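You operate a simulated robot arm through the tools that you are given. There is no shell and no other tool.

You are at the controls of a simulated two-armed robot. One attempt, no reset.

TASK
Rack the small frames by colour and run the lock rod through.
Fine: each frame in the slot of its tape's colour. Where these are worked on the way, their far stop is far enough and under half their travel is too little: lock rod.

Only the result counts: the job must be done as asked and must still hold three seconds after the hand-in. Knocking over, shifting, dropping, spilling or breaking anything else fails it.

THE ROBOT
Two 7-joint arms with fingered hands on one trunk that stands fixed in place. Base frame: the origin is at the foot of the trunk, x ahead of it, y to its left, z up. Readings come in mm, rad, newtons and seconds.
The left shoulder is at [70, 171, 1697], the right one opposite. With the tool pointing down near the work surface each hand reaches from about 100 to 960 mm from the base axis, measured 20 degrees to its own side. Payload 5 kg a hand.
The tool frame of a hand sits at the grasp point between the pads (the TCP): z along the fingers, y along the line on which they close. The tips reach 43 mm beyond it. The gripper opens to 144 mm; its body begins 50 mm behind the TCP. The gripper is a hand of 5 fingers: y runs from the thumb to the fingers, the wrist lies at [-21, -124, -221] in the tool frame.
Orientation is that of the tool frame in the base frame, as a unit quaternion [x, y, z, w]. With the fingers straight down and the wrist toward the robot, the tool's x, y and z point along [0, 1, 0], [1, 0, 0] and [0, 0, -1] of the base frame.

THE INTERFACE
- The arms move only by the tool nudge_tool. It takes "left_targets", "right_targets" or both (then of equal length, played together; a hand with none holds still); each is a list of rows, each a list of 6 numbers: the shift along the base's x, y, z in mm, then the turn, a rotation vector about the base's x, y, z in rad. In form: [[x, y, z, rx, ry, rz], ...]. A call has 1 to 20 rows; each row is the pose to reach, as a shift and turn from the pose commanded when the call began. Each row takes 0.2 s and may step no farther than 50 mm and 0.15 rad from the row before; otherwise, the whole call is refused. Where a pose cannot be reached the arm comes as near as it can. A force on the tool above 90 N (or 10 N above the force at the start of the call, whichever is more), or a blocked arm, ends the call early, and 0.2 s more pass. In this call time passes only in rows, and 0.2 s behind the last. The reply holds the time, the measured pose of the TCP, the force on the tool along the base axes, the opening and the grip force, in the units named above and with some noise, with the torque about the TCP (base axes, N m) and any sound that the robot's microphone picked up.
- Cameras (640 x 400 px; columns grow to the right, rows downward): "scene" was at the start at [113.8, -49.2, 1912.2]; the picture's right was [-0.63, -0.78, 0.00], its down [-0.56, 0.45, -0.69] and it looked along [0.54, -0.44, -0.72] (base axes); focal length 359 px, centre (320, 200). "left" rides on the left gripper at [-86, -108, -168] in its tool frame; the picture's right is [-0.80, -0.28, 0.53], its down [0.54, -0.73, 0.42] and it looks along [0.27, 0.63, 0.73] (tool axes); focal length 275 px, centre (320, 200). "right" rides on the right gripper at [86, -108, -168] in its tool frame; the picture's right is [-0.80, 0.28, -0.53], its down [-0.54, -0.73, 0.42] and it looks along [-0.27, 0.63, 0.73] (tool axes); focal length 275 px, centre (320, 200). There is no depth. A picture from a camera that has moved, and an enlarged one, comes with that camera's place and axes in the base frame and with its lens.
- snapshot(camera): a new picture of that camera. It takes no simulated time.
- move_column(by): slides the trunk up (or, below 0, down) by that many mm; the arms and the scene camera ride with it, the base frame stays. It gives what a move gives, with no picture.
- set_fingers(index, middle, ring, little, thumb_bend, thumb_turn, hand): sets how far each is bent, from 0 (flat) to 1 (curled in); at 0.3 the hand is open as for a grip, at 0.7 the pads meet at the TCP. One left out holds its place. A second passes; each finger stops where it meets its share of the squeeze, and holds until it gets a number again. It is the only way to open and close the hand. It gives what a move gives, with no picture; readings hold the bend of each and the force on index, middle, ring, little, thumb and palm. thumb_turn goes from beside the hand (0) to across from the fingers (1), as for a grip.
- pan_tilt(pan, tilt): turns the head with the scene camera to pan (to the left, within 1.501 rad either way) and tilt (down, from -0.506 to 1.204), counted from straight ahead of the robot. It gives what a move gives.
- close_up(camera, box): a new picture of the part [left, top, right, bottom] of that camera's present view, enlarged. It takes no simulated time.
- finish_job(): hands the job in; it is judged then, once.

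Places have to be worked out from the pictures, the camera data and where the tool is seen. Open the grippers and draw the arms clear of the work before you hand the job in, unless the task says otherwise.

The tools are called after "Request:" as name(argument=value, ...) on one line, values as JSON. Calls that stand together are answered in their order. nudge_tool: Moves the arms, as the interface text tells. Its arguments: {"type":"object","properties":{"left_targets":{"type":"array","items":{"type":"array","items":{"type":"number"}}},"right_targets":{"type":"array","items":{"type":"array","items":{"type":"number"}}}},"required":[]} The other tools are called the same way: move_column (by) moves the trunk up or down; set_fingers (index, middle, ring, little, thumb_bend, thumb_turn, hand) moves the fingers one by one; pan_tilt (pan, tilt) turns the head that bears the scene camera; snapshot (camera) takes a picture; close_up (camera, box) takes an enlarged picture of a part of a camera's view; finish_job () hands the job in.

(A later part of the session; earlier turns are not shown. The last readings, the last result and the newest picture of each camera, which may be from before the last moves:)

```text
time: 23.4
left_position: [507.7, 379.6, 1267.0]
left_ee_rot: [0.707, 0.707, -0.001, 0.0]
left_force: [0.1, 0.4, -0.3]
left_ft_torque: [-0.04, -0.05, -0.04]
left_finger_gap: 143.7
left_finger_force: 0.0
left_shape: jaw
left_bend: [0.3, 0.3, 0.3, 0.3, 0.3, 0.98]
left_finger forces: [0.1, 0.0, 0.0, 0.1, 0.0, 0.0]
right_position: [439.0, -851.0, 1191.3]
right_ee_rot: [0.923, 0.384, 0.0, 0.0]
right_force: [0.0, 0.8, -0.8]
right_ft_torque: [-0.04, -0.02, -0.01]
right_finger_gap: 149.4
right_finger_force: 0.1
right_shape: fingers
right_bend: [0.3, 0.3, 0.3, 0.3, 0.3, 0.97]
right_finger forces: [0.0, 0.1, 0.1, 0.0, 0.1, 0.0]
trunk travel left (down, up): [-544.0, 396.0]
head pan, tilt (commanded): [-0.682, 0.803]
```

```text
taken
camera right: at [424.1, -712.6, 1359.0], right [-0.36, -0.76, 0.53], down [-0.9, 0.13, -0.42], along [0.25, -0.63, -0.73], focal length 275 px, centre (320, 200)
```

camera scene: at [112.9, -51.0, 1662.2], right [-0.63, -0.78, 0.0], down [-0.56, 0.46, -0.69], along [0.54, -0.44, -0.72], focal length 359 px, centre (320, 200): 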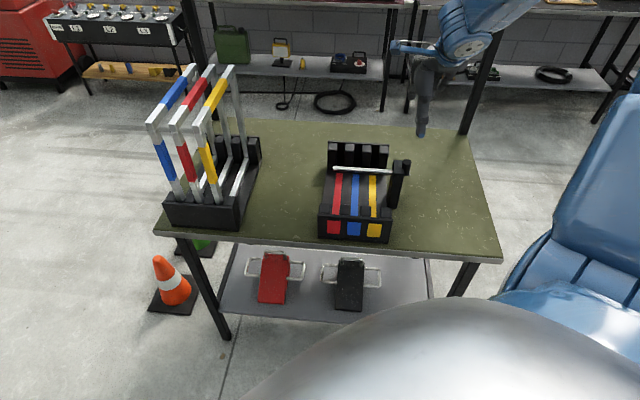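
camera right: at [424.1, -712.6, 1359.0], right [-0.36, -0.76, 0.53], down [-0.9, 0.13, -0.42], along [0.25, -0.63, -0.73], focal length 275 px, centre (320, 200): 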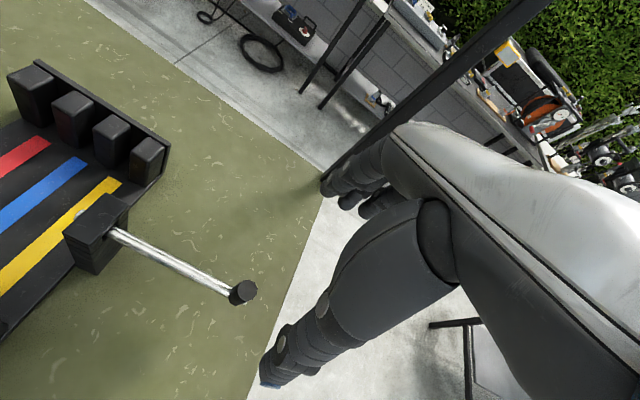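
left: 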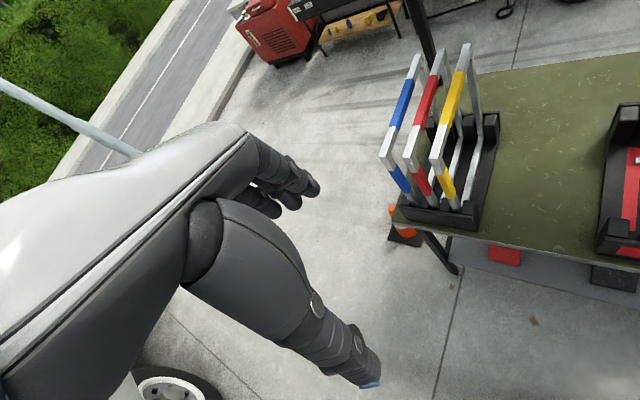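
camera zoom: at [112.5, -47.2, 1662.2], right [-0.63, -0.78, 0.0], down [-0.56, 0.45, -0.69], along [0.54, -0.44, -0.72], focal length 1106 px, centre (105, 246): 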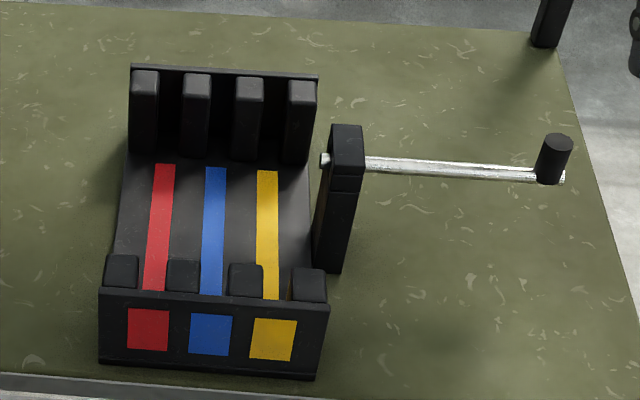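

The rod is fully withdrawn and the slots are clear. I swing the right hand back to heading +45° between rack and stand, high up, then test the in-plane tilt (fingers leaning away along the bar) that shortens the reach.

Request:
nudge_tool(right_targets=[[22, 27.5, 13, 0, 0, 0.1309], [44, 55, 26, 0, 0, 0.2618], [65, 83, 40, 0, 0, 0.3927], [87, 110, 53, 0, 0, 0.5236], [109, 138, 66, 0, 0, 0.6545], [130, 165, 80, 0, 0, 0.7854], [152, 193, 93, 0, 0, 0.9163], [174, 221, 106, 0, 0, 1.0472], [196, 248, 120, 0, 0, 1.1781], [217, 276, 133, 0, 0, 1.309], [239, 303, 146, 0, 0, 1.4399], [261, 331, 160, 0, 0, 1.5708]])

Request:
nudge_tool(right_targets=[[22, 17, 0, -0.0705, -0.0705, 0], [44, 34, 0, -0.141, -0.141, 0], [66, 51, 0, -0.2115, -0.2115, 0], [88, 68, 0, -0.282, -0.282, 0], [110, 85, 0, -0.3525, -0.3525, 0], [132, 102, 0, -0.423, -0.423, 0], [160, 125, 0, -0.4587, -0.4587, 0], [190, 140, 0, -0.4937, -0.4937, 0], [220, 154, 0, -0.4937, -0.4937, 0]])

Request:
snapshot(camera="right")

Request:
snapshot(camera="scene")

```text
time: 26.0
left_position: [510.1, 378.5, 1265.8]
left_ee_rot: [0.708, 0.707, -0.003, -0.001]
left_force: [-0.1, -0.4, -0.6]
left_ft_torque: [-0.01, 0.08, -0.02]
left_finger_gap: 143.5
left_finger_force: 0.0
left_shape: jaw
left_bend: [0.3, 0.3, 0.3, 0.3, 0.3, 0.98]
left_finger forces: [0.0, 0.1, 0.0, 0.1, 0.0, 0.1]
right_position: [702.7, -519.2, 1349.8]
right_ee_rot: [0.382, 0.924, -0.001, -0.001]
right_force: [-0.1, 1.0, 0.5]
right_ft_torque: [-0.03, 0.02, 0.03]
right_finger_gap: 149.7
right_finger_force: 0.1
right_shape: fingers
right_bend: [0.3, 0.3, 0.3, 0.3, 0.3, 0.98]
right_finger forces: [0.0, 0.1, 0.1, 0.0, 0.0, 0.1]
trunk travel left (down, up): [-544.0, 396.0]
head pan, tilt (commanded): [-0.682, 0.803]
```

```text
time: 28.0
left_position: [509.2, 377.8, 1266.1]
left_ee_rot: [0.708, 0.706, -0.002, 0.001]
left_force: [-0.1, 0.5, 0.5]
left_ft_torque: [-0.01, 0.05, -0.01]
left_finger_gap: 143.7
left_finger_force: 0.0
left_shape: jaw
left_bend: [0.3, 0.3, 0.3, 0.3, 0.3, 0.98]
left_finger forces: [0.0, 0.1, 0.1, 0.0, 0.1, 0.0]
right_position: [921.6, -366.7, 1349.2]
right_ee_rot: [0.36, 0.868, -0.132, 0.315]
right_force: [1.8, -0.7, 0.0]
right_ft_torque: [0.01, 0.01, -0.01]
right_finger_gap: 149.3
right_finger_force: 0.0
right_shape: fingers
right_bend: [0.3, 0.3, 0.3, 0.3, 0.3, 0.98]
right_finger forces: [0.0, 0.0, 0.1, 0.1, 0.1, 0.0]
trunk travel left (down, up): [-544.0, 396.0]
head pan, tilt (commanded): [-0.682, 0.803]
```

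```text
taken
camera right: at [722.8, -320.3, 1422.3], right [0.39, 0.01, 0.92], down [-0.03, -1.0, 0.03], along [0.92, -0.04, -0.39], focal length 275 px, centre (320, 200)
```

right: 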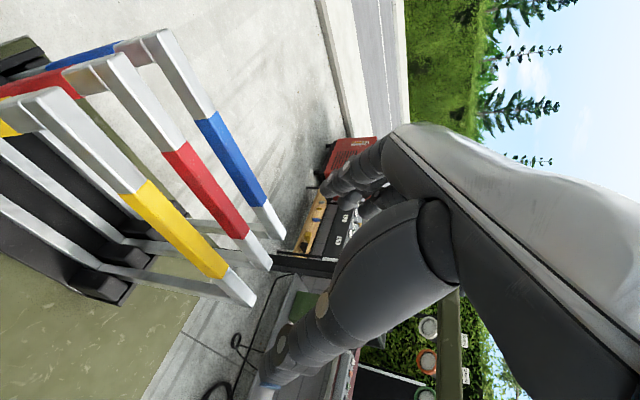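

```text
taken
camera scene: at [115.3, -47.5, 1662.1], right [-0.63, -0.78, 0.0], down [-0.56, 0.45, -0.69], along [0.54, -0.44, -0.72], focal length 359 px, centre (320, 200)
```

scene: 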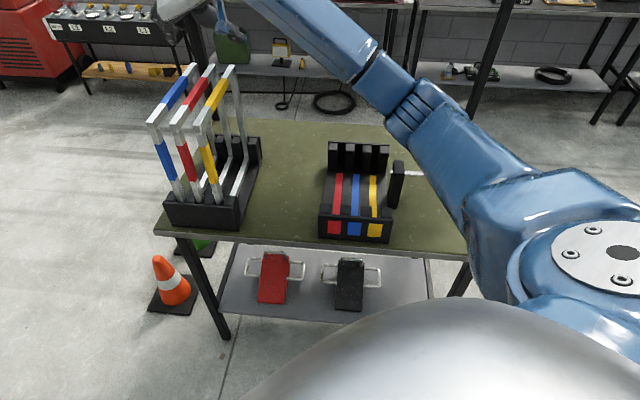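

The tilted pose (40°) is reachable over the yellow frame. Now I zoom in with the hand camera and scene camera to refine where the bars are.

Request:
close_up(camera="right", box=[0, 20, 320, 320])

Request:
close_up(camera="scene", box=[140, 55, 270, 140])

Request:
close_up(camera="scene", box=[310, 130, 410, 245])

```text
1.33 times, centred on (160, 170) of right
camera zoom: at [722.8, -320.3, 1422.3], right [0.39, 0.01, 0.92], down [-0.03, -1.0, 0.03], along [0.92, -0.04, -0.39], focal length 367 px, centre (533, 240)
```

zoom: 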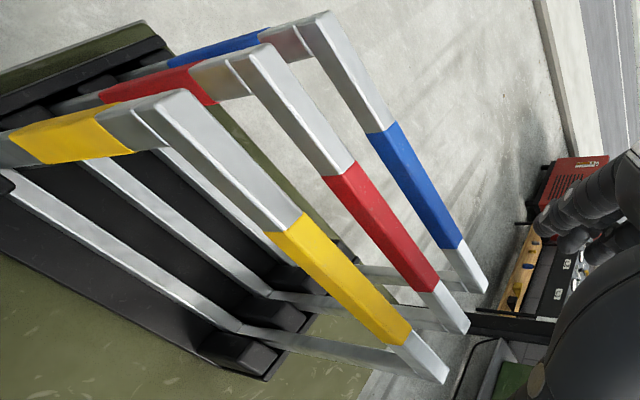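

```text
4.71 times, centred on (205, 98) of scene
camera zoom: at [115.3, -47.5, 1662.1], right [-0.63, -0.78, 0.0], down [-0.56, 0.45, -0.69], along [0.54, -0.44, -0.72], focal length 1691 px, centre (861, 682)
```

zoom: 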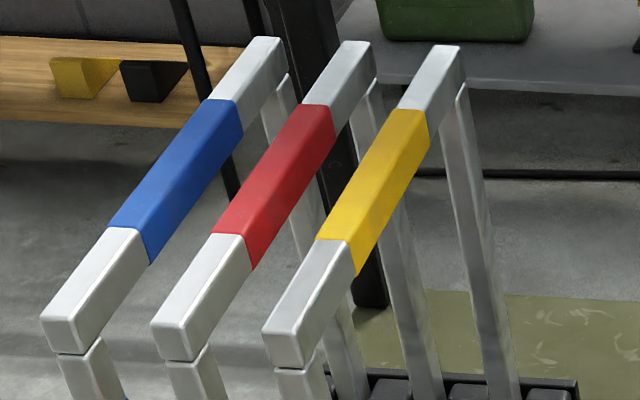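

```text
3.48 times, centred on (360, 188) of scene
camera zoom: at [115.3, -47.5, 1662.1], right [-0.63, -0.78, 0.0], down [-0.56, 0.45, -0.69], along [0.54, -0.44, -0.72], focal length 1250 px, centre (181, 244)
```

zoom: 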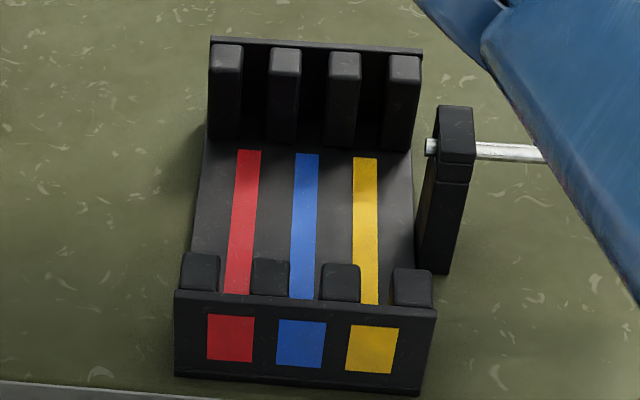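

I take finer zooms of the yellow bar's ends from the hand camera to pin its line down.

Request:
close_up(camera="right", box=[0, 60, 160, 160])

Request:
close_up(camera="right", box=[140, 200, 300, 320])

Request:
close_up(camera="scene", box=[185, 100, 235, 140])

Request:
close_up(camera="scene", box=[210, 55, 260, 95])

```text
4.00 times, centred on (80, 110) of right
camera zoom: at [722.8, -320.3, 1422.3], right [0.39, 0.01, 0.92], down [-0.03, -1.0, 0.03], along [0.92, -0.04, -0.39], focal length 1101 px, centre (1280, 560)
```

zoom: 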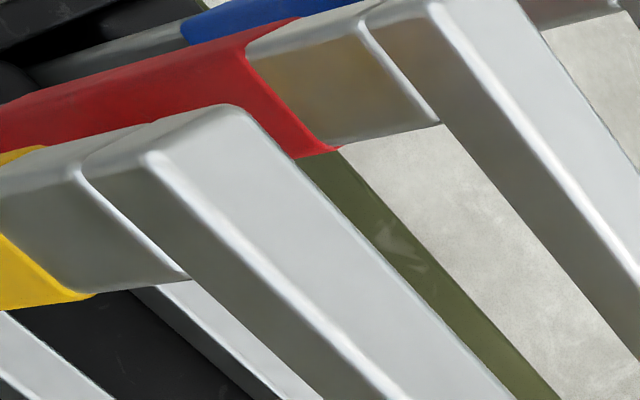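

```text
3.33 times, centred on (220, 260) of right
camera zoom: at [722.8, -320.3, 1422.3], right [0.39, 0.01, 0.92], down [-0.03, -1.0, 0.03], along [0.92, -0.04, -0.39], focal length 918 px, centre (653, 0)
```

zoom: 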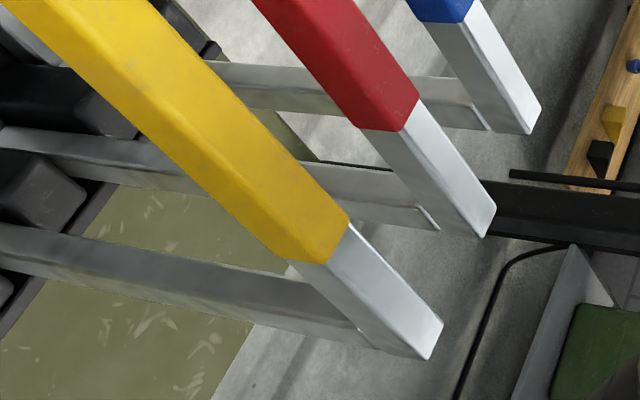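

```text
10.00 times, centred on (210, 120) of scene
camera zoom: at [115.3, -47.5, 1662.1], right [-0.63, -0.78, 0.0], down [-0.56, 0.45, -0.69], along [0.54, -0.44, -0.72], focal length 3593 px, centre (1420, 1000)
```

zoom: 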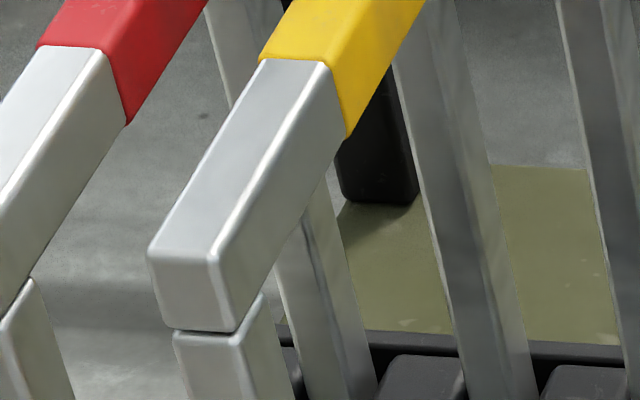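

```text
10.00 times, centred on (235, 75) of scene
camera zoom: at [115.3, -47.5, 1662.1], right [-0.63, -0.78, 0.0], down [-0.56, 0.45, -0.69], along [0.54, -0.44, -0.72], focal length 3593 px, centre (1170, 1450)
```

zoom: 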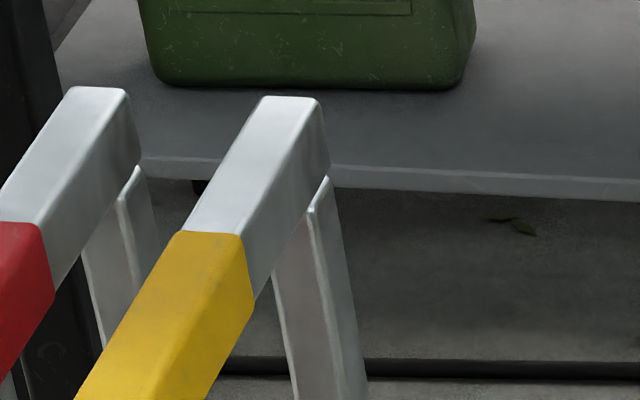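

The yellow bar's centre line is at r≈-276 in my rack axes, about (921,-365) at mid-length, top z≈1197, and the TCP is directly above it. I ease the tilt to 30°, pre-shape the fingers to a narrow gap (they go between yellow and red) and come down to z≈1270 for a look.

Request:
nudge_tool(right_targets=[[1, 1, -25, 0.0617, 0.0617, 0], [1, 1, -50, 0.1234, 0.1234, 0], [1, 1, -75, 0.1234, 0.1234, 0]])

Request:
set_fingers(hand="right", index=0.59, middle=0.59, ring=0.59, little=0.59, thumb_bend=0.52)

Request:
snapshot(camera="right")

Request:
close_up(camera="scene", box=[140, 0, 300, 140])

Request:
snapshot(camera="left")

```text
time: 28.8
left_position: [507.3, 377.3, 1267.6]
left_ee_rot: [0.708, 0.707, -0.001, -0.001]
left_force: [0.0, -0.2, 0.4]
left_ft_torque: [0.02, 0.0, -0.03]
left_finger_gap: 144.0
left_finger_force: 0.0
left_shape: jaw
left_bend: [0.3, 0.3, 0.3, 0.3, 0.3, 0.98]
left_finger forces: [0.1, 0.0, 0.0, 0.0, 0.1, 0.0]
right_position: [919.1, -365.6, 1274.4]
right_ee_rot: [0.37, 0.892, -0.099, 0.239]
right_force: [-0.5, 0.7, 0.2]
right_ft_torque: [0.06, 0.04, 0.01]
right_finger_gap: 149.2
right_finger_force: 0.0
right_shape: fingers
right_bend: [0.3, 0.3, 0.3, 0.3, 0.3, 0.98]
right_finger forces: [0.0, 0.0, 0.1, 0.0, 0.0, 0.0]
trunk travel left (down, up): [-544.0, 396.0]
head pan, tilt (commanded): [-0.682, 0.803]
```

```text
time: 29.8
left_position: [507.9, 376.8, 1265.5]
left_ee_rot: [0.708, 0.707, -0.002, -0.002]
left_force: [0.0, 0.4, 0.7]
left_ft_torque: [0.01, 0.0, 0.02]
left_finger_gap: 143.6
left_finger_force: 0.1
left_shape: jaw
left_bend: [0.3, 0.3, 0.3, 0.3, 0.3, 0.98]
left_finger forces: [0.1, 0.0, 0.0, 0.0, 0.1, 0.0]
right_position: [920.8, -367.3, 1273.8]
right_ee_rot: [0.369, 0.893, -0.1, 0.239]
right_force: [0.3, -0.1, 0.1]
right_ft_torque: [0.02, 0.02, 0.01]
right_finger_gap: 59.6
right_finger_force: 0.1
right_shape: fingers
right_bend: [0.59, 0.59, 0.59, 0.59, 0.52, 0.98]
right_finger forces: [0.1, 0.0, 0.0, 0.1, 0.1, 0.0]
trunk travel left (down, up): [-544.0, 396.0]
head pan, tilt (commanded): [-0.682, 0.803]
```

```text
taken
camera right: at [732.3, -331.5, 1375.7], right [0.5, -0.1, 0.86], down [-0.03, -0.99, -0.09], along [0.87, 0.02, -0.5], focal length 275 px, centre (320, 200)
```

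right: 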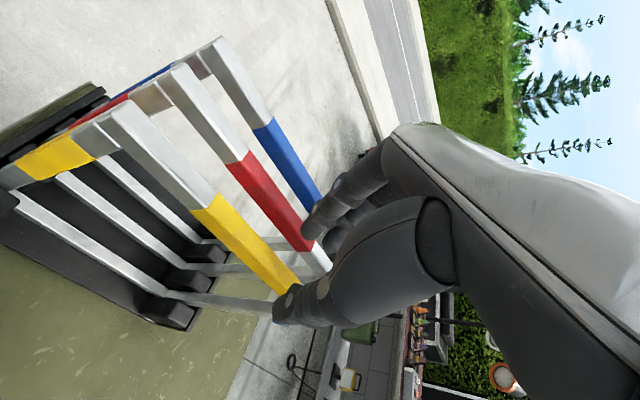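

```text
2.86 times, centred on (220, 70) of scene
camera zoom: at [114.0, -48.8, 1662.2], right [-0.63, -0.78, 0.0], down [-0.56, 0.45, -0.69], along [0.54, -0.44, -0.72], focal length 1027 px, centre (606, 571)
```

zoom: 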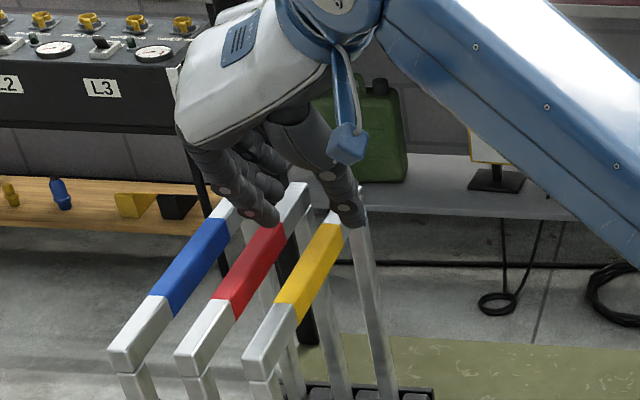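

```text
taken
camera left: at [400.2, 291.9, 1434.7], right [-0.29, -0.8, -0.53], down [-0.73, 0.54, -0.42], along [0.62, 0.27, -0.73], focal length 275 px, centre (320, 200)
```

left: 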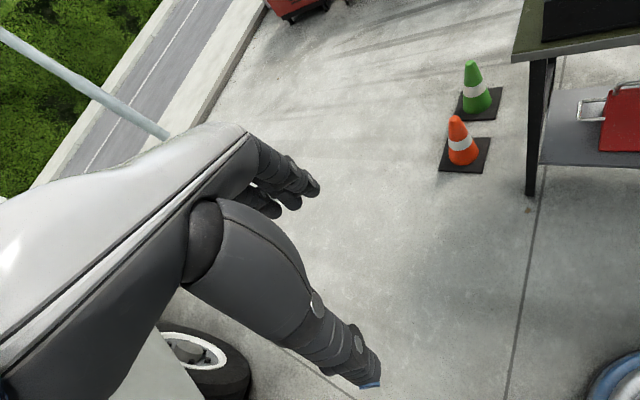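

The hand straddles the bar line well. I need to know exactly where the index fingertip sits relative to the red bar, so I zoom in.

Request:
close_up(camera="scene", box=[180, 20, 244, 70])

Request:
close_up(camera="right", box=[210, 150, 370, 330])

```text
8.00 times, centred on (212, 45) of scene
camera zoom: at [114.0, -48.8, 1662.2], right [-0.63, -0.78, 0.0], down [-0.56, 0.45, -0.69], along [0.54, -0.44, -0.72], focal length 2875 px, centre (1184, 1440)
```

zoom: 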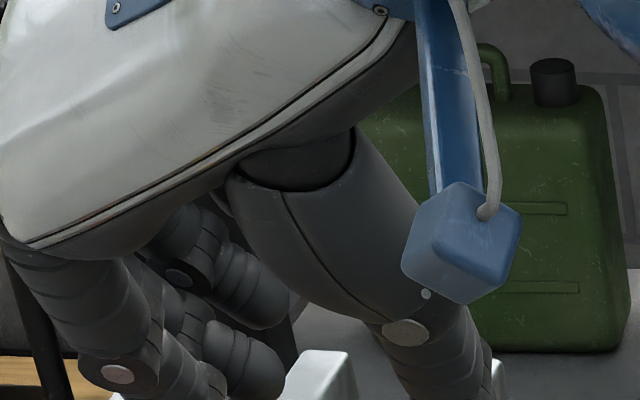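

```text
2.22 times, centred on (290, 240) of right
camera zoom: at [732.3, -331.5, 1375.7], right [0.5, -0.1, 0.86], down [-0.03, -0.99, -0.09], along [0.87, 0.02, -0.5], focal length 612 px, centre (387, 111)
```

zoom: 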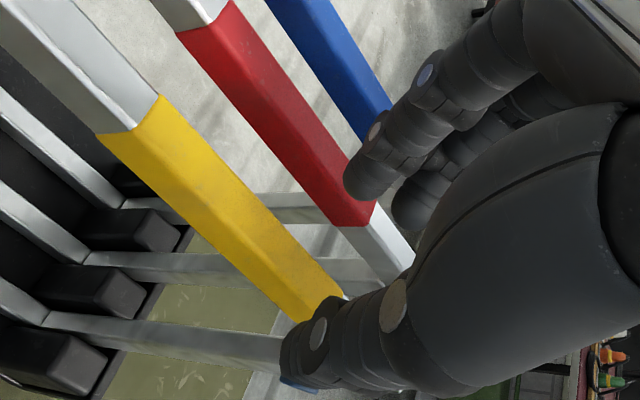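

The index tip centre works out at tool y≈+28 and the thumb at -45, so the fingers should drop in the middle of the 36 mm gap between yellow and red. I descend in small steps and watch forces.

Request:
nudge_tool(right_targets=[[0, 0, -15, 0, 0, 0], [0, 0, -30, 0, 0, 0], [0, 0, -42, 0, 0, 0]])

Request:
close_up(camera="right", box=[180, 130, 370, 330])

Request:
close_up(camera="scene", box=[160, 20, 270, 130])

```text
time: 30.6
left_position: [506.7, 377.7, 1267.5]
left_ee_rot: [0.707, 0.707, -0.002, -0.001]
left_force: [-0.7, 0.4, 0.2]
left_ft_torque: [0.01, 0.01, -0.02]
left_finger_gap: 143.7
left_finger_force: 0.1
left_shape: jaw
left_bend: [0.3, 0.3, 0.3, 0.3, 0.3, 0.98]
left_finger forces: [0.0, 0.0, 0.0, 0.0, 0.1, 0.0]
right_position: [919.9, -365.5, 1231.7]
right_ee_rot: [0.37, 0.892, -0.099, 0.239]
right_force: [-0.2, 0.8, -0.3]
right_ft_torque: [-0.01, 0.05, -0.01]
right_finger_gap: 59.2
right_finger_force: 0.0
right_shape: fingers
right_bend: [0.59, 0.59, 0.59, 0.59, 0.52, 0.98]
right_finger forces: [0.0, 0.0, 0.0, 0.0, 0.0, 0.1]
trunk travel left (down, up): [-544.0, 396.0]
head pan, tilt (commanded): [-0.682, 0.803]
```

```text
2.00 times, centred on (275, 230) of right
camera zoom: at [732.3, -331.4, 1334.1], right [0.5, -0.1, 0.86], down [-0.03, -0.99, -0.09], along [0.87, 0.02, -0.5], focal length 551 px, centre (410, 140)
```

zoom: 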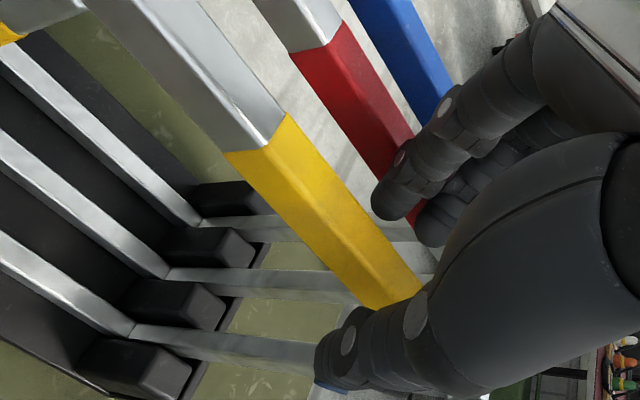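

```text
3.64 times, centred on (215, 75) of scene
camera zoom: at [113.8, -49.0, 1662.2], right [-0.63, -0.78, 0.0], down [-0.56, 0.45, -0.69], along [0.54, -0.44, -0.72], focal length 1307 px, centre (702, 654)
```

zoom: 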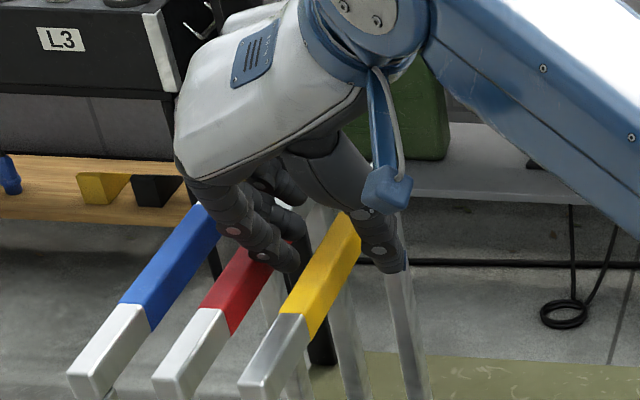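

Re-measuring, the red bar's right edge is at r≈-327 and yellow's left face at about -286, and the finger centre runs at about -304, so there is clearance on both sides. I continue down to the grip height.

Request:
nudge_tool(right_targets=[[0, 0, -12, 0, 0, 0], [0, 0, -24, 0, 0, 0], [0, 0, -34, 0, 0, 0]])

Request:
close_up(camera="right", box=[180, 130, 370, 330])

Request:
close_up(camera="scene", box=[160, 20, 270, 130])

```text
time: 31.4
left_position: [508.0, 378.0, 1267.8]
left_ee_rot: [0.707, 0.707, -0.002, 0.0]
left_force: [-0.1, -0.6, 0.5]
left_ft_torque: [0.0, -0.02, -0.01]
left_finger_gap: 143.9
left_finger_force: 0.0
left_shape: jaw
left_bend: [0.3, 0.3, 0.3, 0.3, 0.3, 0.98]
left_finger forces: [0.0, 0.0, 0.1, 0.0, 0.0, 0.0]
right_position: [920.8, -367.1, 1198.2]
right_ee_rot: [0.37, 0.892, -0.098, 0.24]
right_force: [0.5, 0.5, 0.5]
right_ft_torque: [-0.01, 0.02, -0.04]
right_finger_gap: 58.9
right_finger_force: 0.1
right_shape: fingers
right_bend: [0.59, 0.59, 0.59, 0.59, 0.52, 0.98]
right_finger forces: [0.1, 0.0, 0.0, 0.1, 0.0, 0.1]
trunk travel left (down, up): [-544.0, 396.0]
head pan, tilt (commanded): [-0.682, 0.803]
```

```text
2.00 times, centred on (275, 230) of right
camera zoom: at [732.8, -331.1, 1299.8], right [0.5, -0.1, 0.86], down [-0.03, -0.99, -0.09], along [0.87, 0.02, -0.5], focal length 551 px, centre (410, 140)
```

zoom: 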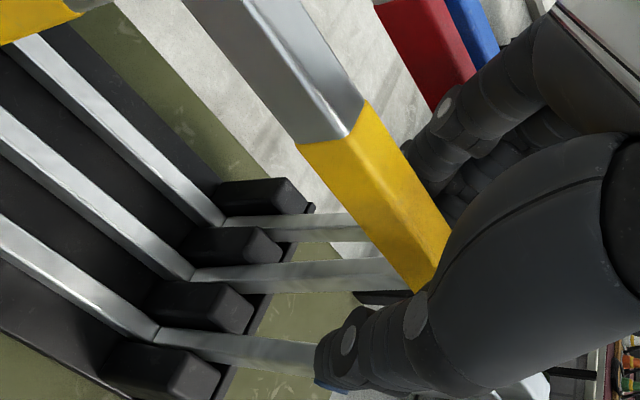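

```text
3.64 times, centred on (215, 75) of scene
camera zoom: at [113.8, -49.0, 1662.2], right [-0.63, -0.78, 0.0], down [-0.56, 0.45, -0.69], along [0.54, -0.44, -0.72], focal length 1307 px, centre (702, 654)
```

zoom: 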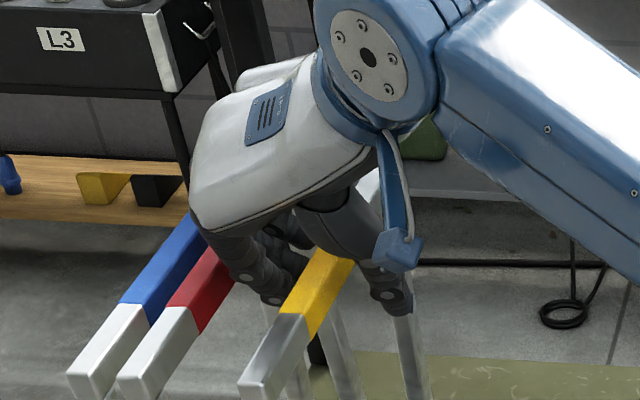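

The fingers are around the yellow bar, though the knuckles have leaned the loose red frame a little toward blue (it is still in its slot). I close the grip, which pulls the fingers away from red.

Request:
set_fingers(hand="right", index=0.72, middle=0.72, ring=0.72, little=0.7, thumb_bend=0.7)

Request:
close_up(camera="right", box=[180, 130, 370, 330])

Request:
close_up(camera="scene", box=[140, 20, 280, 240])

```text
time: 32.4
left_position: [508.7, 377.3, 1267.3]
left_ee_rot: [0.708, 0.707, -0.001, 0.0]
left_force: [0.9, 0.0, -0.6]
left_ft_torque: [0.01, -0.02, 0.0]
left_finger_gap: 143.7
left_finger_force: 0.1
left_shape: jaw
left_bend: [0.3, 0.3, 0.3, 0.3, 0.3, 0.98]
left_finger forces: [0.0, 0.0, 0.1, 0.0, 0.0, 0.1]
right_position: [921.7, -366.8, 1199.3]
right_ee_rot: [0.369, 0.892, -0.1, 0.239]
right_force: [-0.1, 0.9, 0.3]
right_ft_torque: [-0.05, 0.05, 0.28]
right_finger_gap: 10.5
right_finger_force: 6.8
right_shape: fingers
right_bend: [0.72, 0.71, 0.72, 0.7, 0.66, 0.97]
right_finger forces: [0.1, 3.9, 3.4, 0.0, 6.9, 0.1]
trunk travel left (down, up): [-544.0, 396.0]
head pan, tilt (commanded): [-0.682, 0.803]
```

```text
2.00 times, centred on (275, 230) of right
camera zoom: at [732.8, -330.9, 1299.8], right [0.5, -0.1, 0.86], down [-0.03, -0.99, -0.09], along [0.87, 0.02, -0.5], focal length 551 px, centre (410, 140)
```

zoom: 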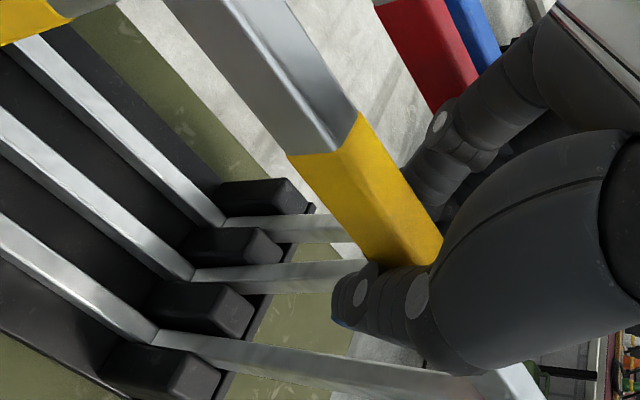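

```text
1.82 times, centred on (210, 130) of scene
camera zoom: at [114.1, -49.0, 1662.2], right [-0.63, -0.78, 0.0], down [-0.56, 0.45, -0.69], along [0.54, -0.44, -0.72], focal length 653 px, centre (520, 327)
```

zoom: 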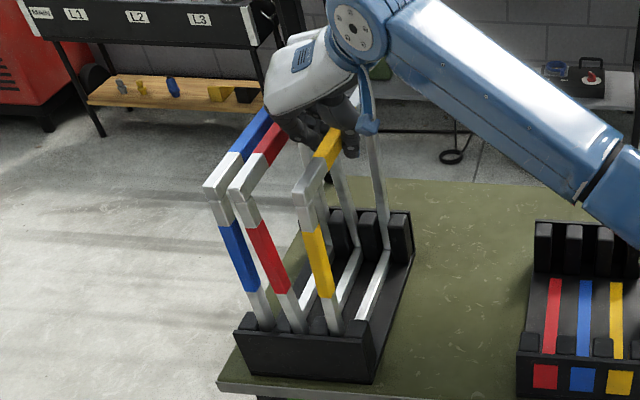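

Middle, ring and thumb hold the yellow bar. I tighten the grip and lift slightly to test the hold.

Request:
set_fingers(hand="right", index=0.85, middle=0.88, ring=0.88, little=0.8, thumb_bend=0.82)

Request:
nudge_tool(right_targets=[[0, 0, 5, 0, 0, 0], [0, 0, 10, 0, 0, 0], [0, 0, 15, 0, 0, 0], [0, 0, 20, 0, 0, 0]])

Request:
close_up(camera="right", box=[180, 130, 370, 330])

Request:
close_up(camera="scene", box=[140, 20, 280, 240])

```text
time: 33.4
left_position: [509.2, 377.7, 1266.4]
left_ee_rot: [0.707, 0.707, -0.002, -0.001]
left_force: [0.6, -0.2, -0.4]
left_ft_torque: [-0.02, 0.04, -0.01]
left_finger_gap: 143.8
left_finger_force: 0.1
left_shape: jaw
left_bend: [0.3, 0.3, 0.3, 0.3, 0.3, 0.98]
left_finger forces: [0.1, 0.0, 0.0, 0.1, 0.0, 0.1]
right_position: [921.1, -365.6, 1196.3]
right_ee_rot: [0.37, 0.892, -0.1, 0.239]
right_force: [-0.3, -0.3, -6.2]
right_ft_torque: [-0.06, 0.34, 0.78]
right_finger_gap: 3.7
right_finger_force: 25.8
right_shape: fingers
right_bend: [0.77, 0.75, 0.76, 0.8, 0.72, 0.96]
right_finger forces: [0.0, 12.0, 13.0, 0.0, 27.9, 0.1]
trunk travel left (down, up): [-544.0, 396.0]
head pan, tilt (commanded): [-0.682, 0.803]
```

```text
time: 34.4
left_position: [507.4, 377.7, 1267.8]
left_ee_rot: [0.708, 0.707, -0.002, -0.001]
left_force: [-0.2, 0.9, 0.1]
left_ft_torque: [0.02, -0.02, 0.03]
left_finger_gap: 144.0
left_finger_force: 0.0
left_shape: jaw
left_bend: [0.3, 0.3, 0.3, 0.3, 0.3, 0.98]
left_finger forces: [0.0, 0.0, 0.0, 0.0, 0.0, 0.0]
right_position: [919.0, -366.4, 1217.3]
right_ee_rot: [0.369, 0.892, -0.099, 0.239]
right_force: [-1.1, 0.1, -5.0]
right_ft_torque: [-0.14, 0.19, 0.82]
right_finger_gap: 4.1
right_finger_force: 32.7
right_shape: fingers
right_bend: [0.77, 0.75, 0.76, 0.8, 0.72, 0.96]
right_finger forces: [11.1, 11.7, 13.7, 0.0, 28.7, 0.0]
trunk travel left (down, up): [-544.0, 396.0]
head pan, tilt (commanded): [-0.682, 0.803]
```

```text
2.00 times, centred on (275, 230) of right
camera zoom: at [732.6, -331.3, 1319.6], right [0.5, -0.1, 0.86], down [-0.03, -0.99, -0.1], along [0.87, 0.02, -0.5], focal length 551 px, centre (410, 140)
```

zoom: 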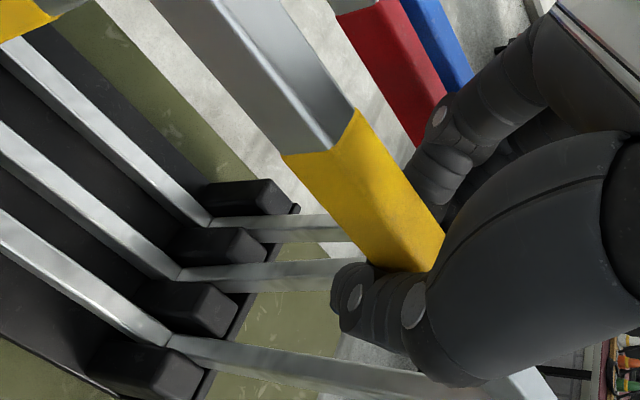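

```text
1.82 times, centred on (210, 130) of scene
camera zoom: at [114.5, -49.2, 1662.1], right [-0.63, -0.78, 0.0], down [-0.56, 0.45, -0.69], along [0.54, -0.44, -0.72], focal length 653 px, centre (520, 327)
```

zoom: 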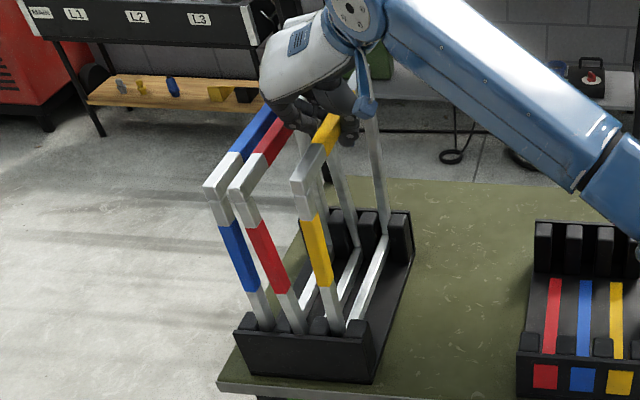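

The yellow frame rises with the hand, with about 5 N load and firm contact on all fingers. I keep lifting straight up until its bottom clears the stand posts.

Request:
nudge_tool(right_targets=[[0, 0, 15, 0, 0, 0], [0, 0, 30, 0, 0, 0], [0, 0, 45, 0, 0, 0], [0, 0, 60, 0, 0, 0], [0, 0, 75, 0, 0, 0], [0, 0, 90, 0, 0, 0], [0, 0, 105, 0, 0, 0], [0, 0, 120, 0, 0, 0]])

Request:
snapshot(camera="right")

Request:
snapshot(camera="scene")

```text
time: 36.2
left_position: [507.1, 376.6, 1267.2]
left_ee_rot: [0.707, 0.707, -0.003, 0.0]
left_force: [0.2, 0.4, 0.3]
left_ft_torque: [0.0, 0.0, -0.01]
left_finger_gap: 143.8
left_finger_force: 0.0
left_shape: jaw
left_bend: [0.3, 0.3, 0.3, 0.3, 0.3, 0.98]
left_finger forces: [0.0, 0.1, 0.0, 0.0, 0.0, 0.0]
right_position: [920.5, -364.6, 1337.0]
right_ee_rot: [0.369, 0.892, -0.1, 0.239]
right_force: [0.2, 0.3, -4.3]
right_ft_torque: [0.06, -0.08, 0.05]
right_finger_gap: 2.0
right_finger_force: 5.8
right_shape: fingers
right_bend: [0.77, 0.76, 0.77, 0.8, 0.74, 0.96]
right_finger forces: [0.0, 5.8, 0.0, 0.0, 5.8, 0.0]
trunk travel left (down, up): [-544.0, 396.0]
head pan, tilt (commanded): [-0.682, 0.803]
```

```text
taken
camera right: at [732.6, -330.1, 1439.1], right [0.5, -0.1, 0.86], down [-0.03, -0.99, -0.09], along [0.87, 0.02, -0.5], focal length 275 px, centre (320, 200)
```

right: 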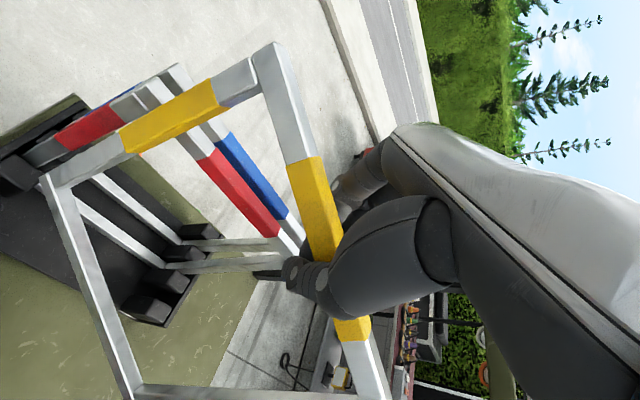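

```text
taken
camera scene: at [113.8, -48.9, 1662.2], right [-0.63, -0.78, 0.0], down [-0.56, 0.45, -0.69], along [0.54, -0.44, -0.72], focal length 359 px, centre (320, 200)
```

scene: 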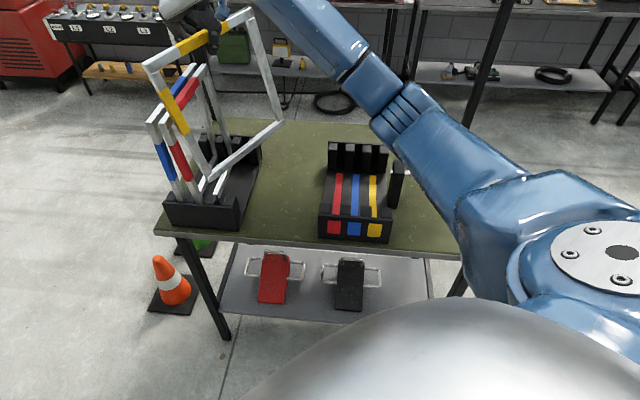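

The frame has rotated in the grip: it now hangs on middle finger and thumb, leaning out. Before moving anything I look closely at how it is held.

Request:
close_up(camera="scene", box=[130, 0, 300, 106])

Request:
close_up(camera="right", box=[240, 130, 420, 400])

Request:
close_up(camera="scene", box=[130, 80, 300, 240])

```text
3.76 times, centred on (215, 53) of scene
camera zoom: at [113.8, -48.9, 1662.2], right [-0.63, -0.78, 0.0], down [-0.56, 0.45, -0.69], along [0.54, -0.44, -0.72], focal length 1353 px, centre (715, 753)
```

zoom: 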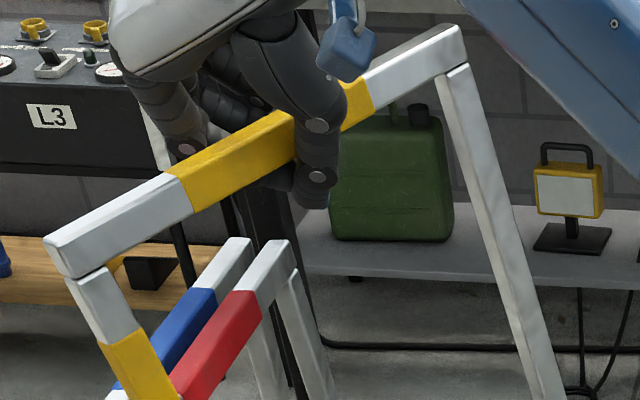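

```text
1.48 times, centred on (330, 265) of right
camera zoom: at [732.6, -330.1, 1439.1], right [0.5, -0.1, 0.86], down [-0.03, -0.99, -0.09], along [0.87, 0.02, -0.5], focal length 408 px, centre (305, 104)
```

zoom: 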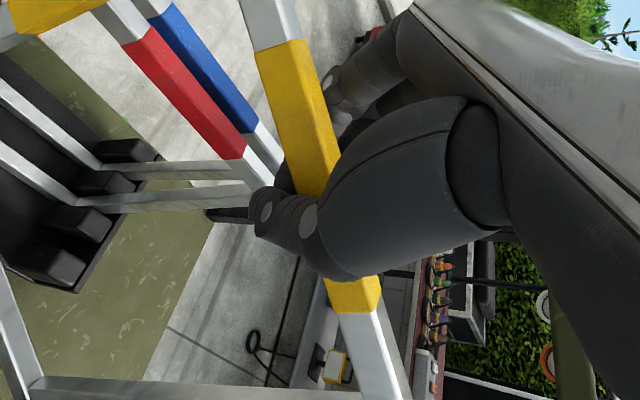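

```text
2.50 times, centred on (215, 160) of scene
camera zoom: at [113.8, -48.9, 1662.2], right [-0.63, -0.78, 0.0], down [-0.56, 0.45, -0.69], along [0.54, -0.44, -0.72], focal length 898 px, centre (582, 300)
```

zoom: 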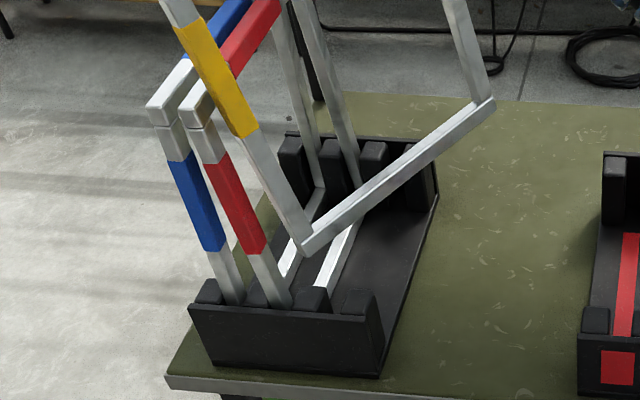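

The frame yawed about 27° because thumb and middle finger aren't opposite each other (the thumb faces the index). I add the index finger to secure it, then will carry it to the free bench area between stand and rack to regrasp safely.

Request:
set_fingers(hand="right", index=1.0)

Request:
close_up(camera="scene", box=[130, 0, 300, 106])

Request:
close_up(camera="scene", box=[130, 80, 300, 240])

```text
time: 37.2
left_position: [507.9, 376.8, 1266.4]
left_ee_rot: [0.707, 0.707, -0.002, -0.001]
left_force: [-0.3, 1.6, 0.8]
left_ft_torque: [-0.03, 0.0, 0.03]
left_finger_gap: 143.8
left_finger_force: 0.0
left_shape: jaw
left_bend: [0.3, 0.3, 0.3, 0.3, 0.3, 0.98]
left_finger forces: [0.0, 0.0, 0.0, 0.0, 0.1, 0.0]
right_position: [920.6, -366.6, 1336.8]
right_ee_rot: [0.369, 0.893, -0.099, 0.239]
right_force: [-1.1, -0.9, -4.4]
right_ft_torque: [0.0, -0.03, 0.02]
right_finger_gap: 3.7
right_finger_force: 7.0
right_shape: fingers
right_bend: [0.79, 0.76, 0.77, 0.8, 0.75, 0.96]
right_finger forces: [0.0, 6.3, 0.5, 0.0, 6.9, 0.0]
trunk travel left (down, up): [-544.0, 396.0]
head pan, tilt (commanded): [-0.682, 0.803]
```

```text
3.76 times, centred on (215, 53) of scene
camera zoom: at [114.4, -49.3, 1662.1], right [-0.63, -0.78, 0.0], down [-0.56, 0.45, -0.69], along [0.54, -0.44, -0.72], focal length 1353 px, centre (715, 753)
```

zoom: 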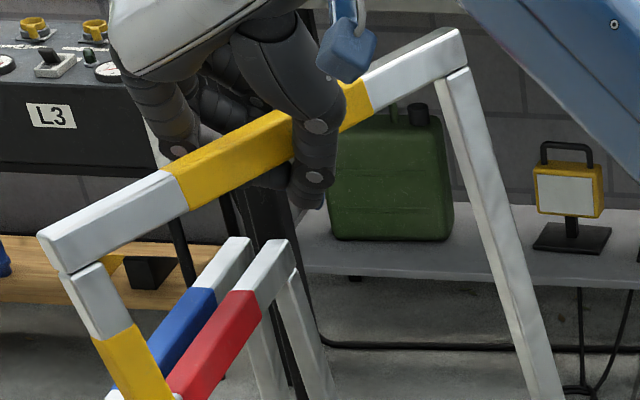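

```text
2.50 times, centred on (215, 160) of scene
camera zoom: at [114.4, -49.3, 1662.1], right [-0.63, -0.78, 0.0], down [-0.56, 0.45, -0.69], along [0.54, -0.44, -0.72], focal length 898 px, centre (582, 300)
```

zoom: 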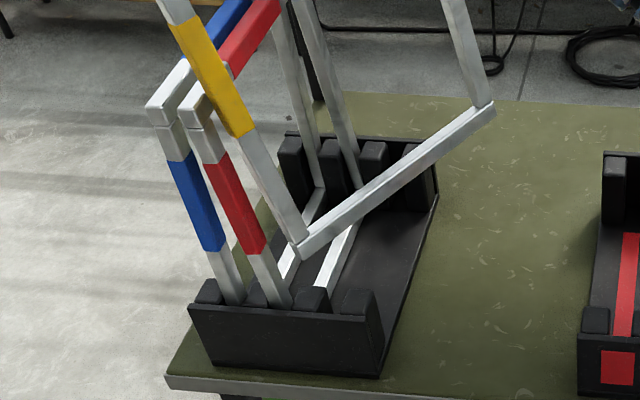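

The hold is steady, with middle finger and thumb at about 7 N. I move slowly up and to the right, over the free bench space between stand and rack.

Request:
nudge_tool(right_targets=[[-4, -4, 8, 0, 0, 0], [-10, -10, 16, 0, 0, 0], [-18, -18, 20, 0, 0, 0], [-28, -28, 20, 0, 0, 0], [-40, -40, 20, 0, 0, 0], [-52, -52, 20, 0, 0, 0], [-64, -64, 20, 0, 0, 0], [-76, -76, 20, 0, 0, 0], [-88, -88, 20, 0, 0, 0], [-100, -100, 20, 0, 0, 0], [-108, -108, 20, 0, 0, 0], [-112, -112, 20, 0, 0, 0]])

Request:
snapshot(camera="scene")

Request:
snapshot(camera="right")

```text
time: 39.8
left_position: [506.7, 377.3, 1267.5]
left_ee_rot: [0.707, 0.707, -0.002, -0.001]
left_force: [-0.5, 0.2, 1.0]
left_ft_torque: [0.02, 0.02, 0.01]
left_finger_gap: 143.7
left_finger_force: 0.0
left_shape: jaw
left_bend: [0.3, 0.3, 0.3, 0.3, 0.3, 0.98]
left_finger forces: [0.1, 0.0, 0.1, 0.0, 0.1, 0.0]
right_position: [807.8, -477.5, 1357.4]
right_ee_rot: [0.369, 0.892, -0.1, 0.24]
right_force: [-0.6, -1.0, -4.0]
right_ft_torque: [-0.03, -0.06, 0.03]
right_finger_gap: 5.7
right_finger_force: 7.4
right_shape: fingers
right_bend: [0.81, 0.76, 0.77, 0.8, 0.75, 0.96]
right_finger forces: [0.1, 7.0, 0.1, 0.0, 7.4, 0.0]
trunk travel left (down, up): [-544.0, 396.0]
head pan, tilt (commanded): [-0.682, 0.803]
```

```text
taken
camera scene: at [114.3, -49.3, 1662.1], right [-0.63, -0.78, 0.0], down [-0.56, 0.45, -0.69], along [0.54, -0.44, -0.72], focal length 359 px, centre (320, 200)
```

scene: 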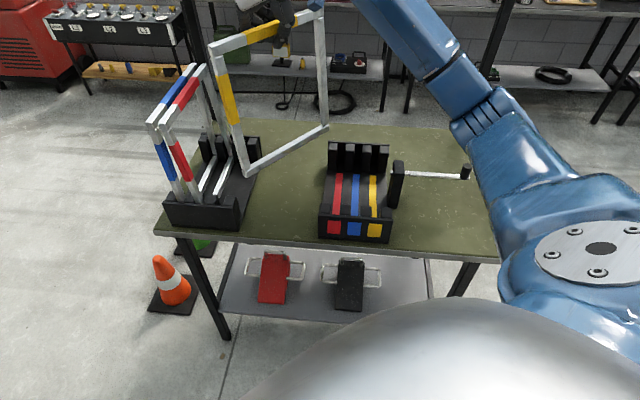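

```text
taken
camera right: at [621.1, -443.4, 1459.9], right [0.5, -0.1, 0.86], down [-0.03, -0.99, -0.09], along [0.87, 0.02, -0.5], focal length 275 px, centre (320, 200)
```

right: 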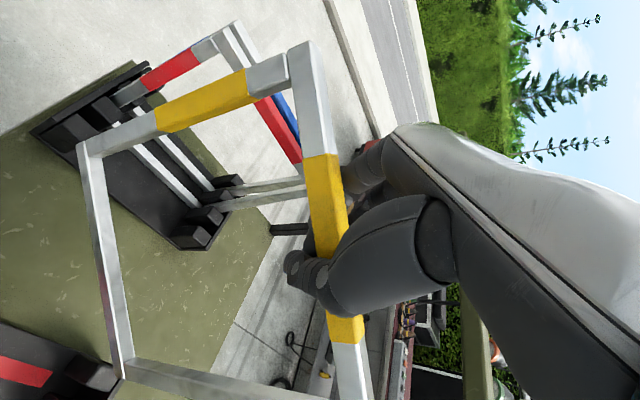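

In free space the frame hangs vertical and level but at heading about -82° (37° off), with its bottom at z≈1035. I'll try turning the hand +37° to bring the frame back to -45°, in place and slowly.

Request:
nudge_tool(right_targets=[[0, 0, 0, 0, 0, 0.06], [0, 0, 0, 0, 0, 0.12], [0, 0, 0, 0, 0, 0.18], [0, 0, 0, 0, 0, 0.24], [0, 0, 0, 0, 0, 0.3], [0, 0, 0, 0, 0, 0.36], [0, 0, 0, 0, 0, 0.42], [0, 0, 0, 0, 0, 0.48], [0, 0, 0, 0, 0, 0.54], [0, 0, 0, 0, 0, 0.6], [0, 0, 0, 0, 0, 0.64]])

Request:
snapshot(camera="scene")

Request:
snapshot(camera="right")

```text
time: 42.2
left_position: [508.5, 377.9, 1266.3]
left_ee_rot: [0.707, 0.707, -0.002, 0.0]
left_force: [0.0, 0.5, 0.4]
left_ft_torque: [0.0, 0.01, 0.04]
left_finger_gap: 144.1
left_finger_force: 0.1
left_shape: jaw
left_bend: [0.3, 0.3, 0.3, 0.3, 0.3, 0.98]
left_finger forces: [0.0, 0.0, 0.1, 0.1, 0.1, 0.1]
right_position: [809.0, -478.7, 1357.0]
right_ee_rot: [0.07, 0.963, -0.019, 0.259]
right_force: [-0.1, -0.1, -3.9]
right_ft_torque: [0.02, -0.07, -0.01]
right_finger_gap: 6.1
right_finger_force: 8.0
right_shape: fingers
right_bend: [0.82, 0.76, 0.77, 0.8, 0.75, 0.96]
right_finger forces: [0.0, 7.5, 0.0, 0.0, 8.5, 0.1]
trunk travel left (down, up): [-544.0, 396.0]
head pan, tilt (commanded): [-0.682, 0.803]
```

```text
taken
camera scene: at [114.5, -49.4, 1662.1], right [-0.63, -0.78, 0.0], down [-0.56, 0.45, -0.69], along [0.54, -0.44, -0.72], focal length 359 px, centre (320, 200)
```

scene: 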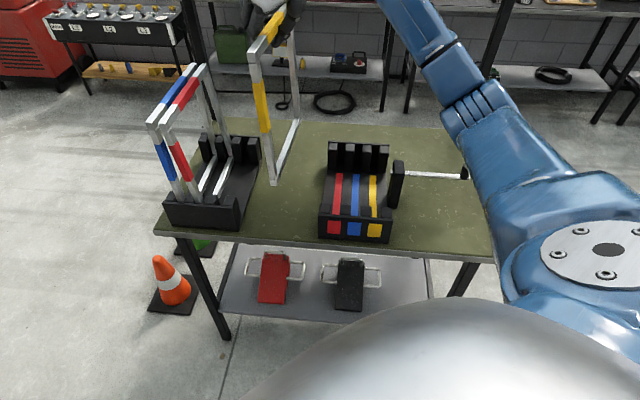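

```text
taken
camera right: at [638.1, -563.1, 1459.6], right [0.46, 0.22, 0.86], down [0.57, -0.82, -0.1], along [0.68, 0.53, -0.5], focal length 275 px, centre (320, 200)
```

right: 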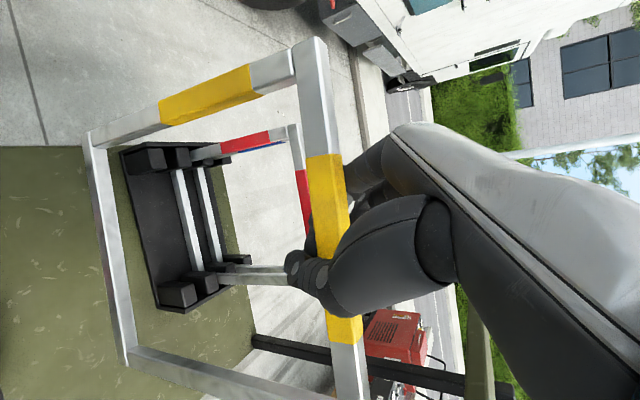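

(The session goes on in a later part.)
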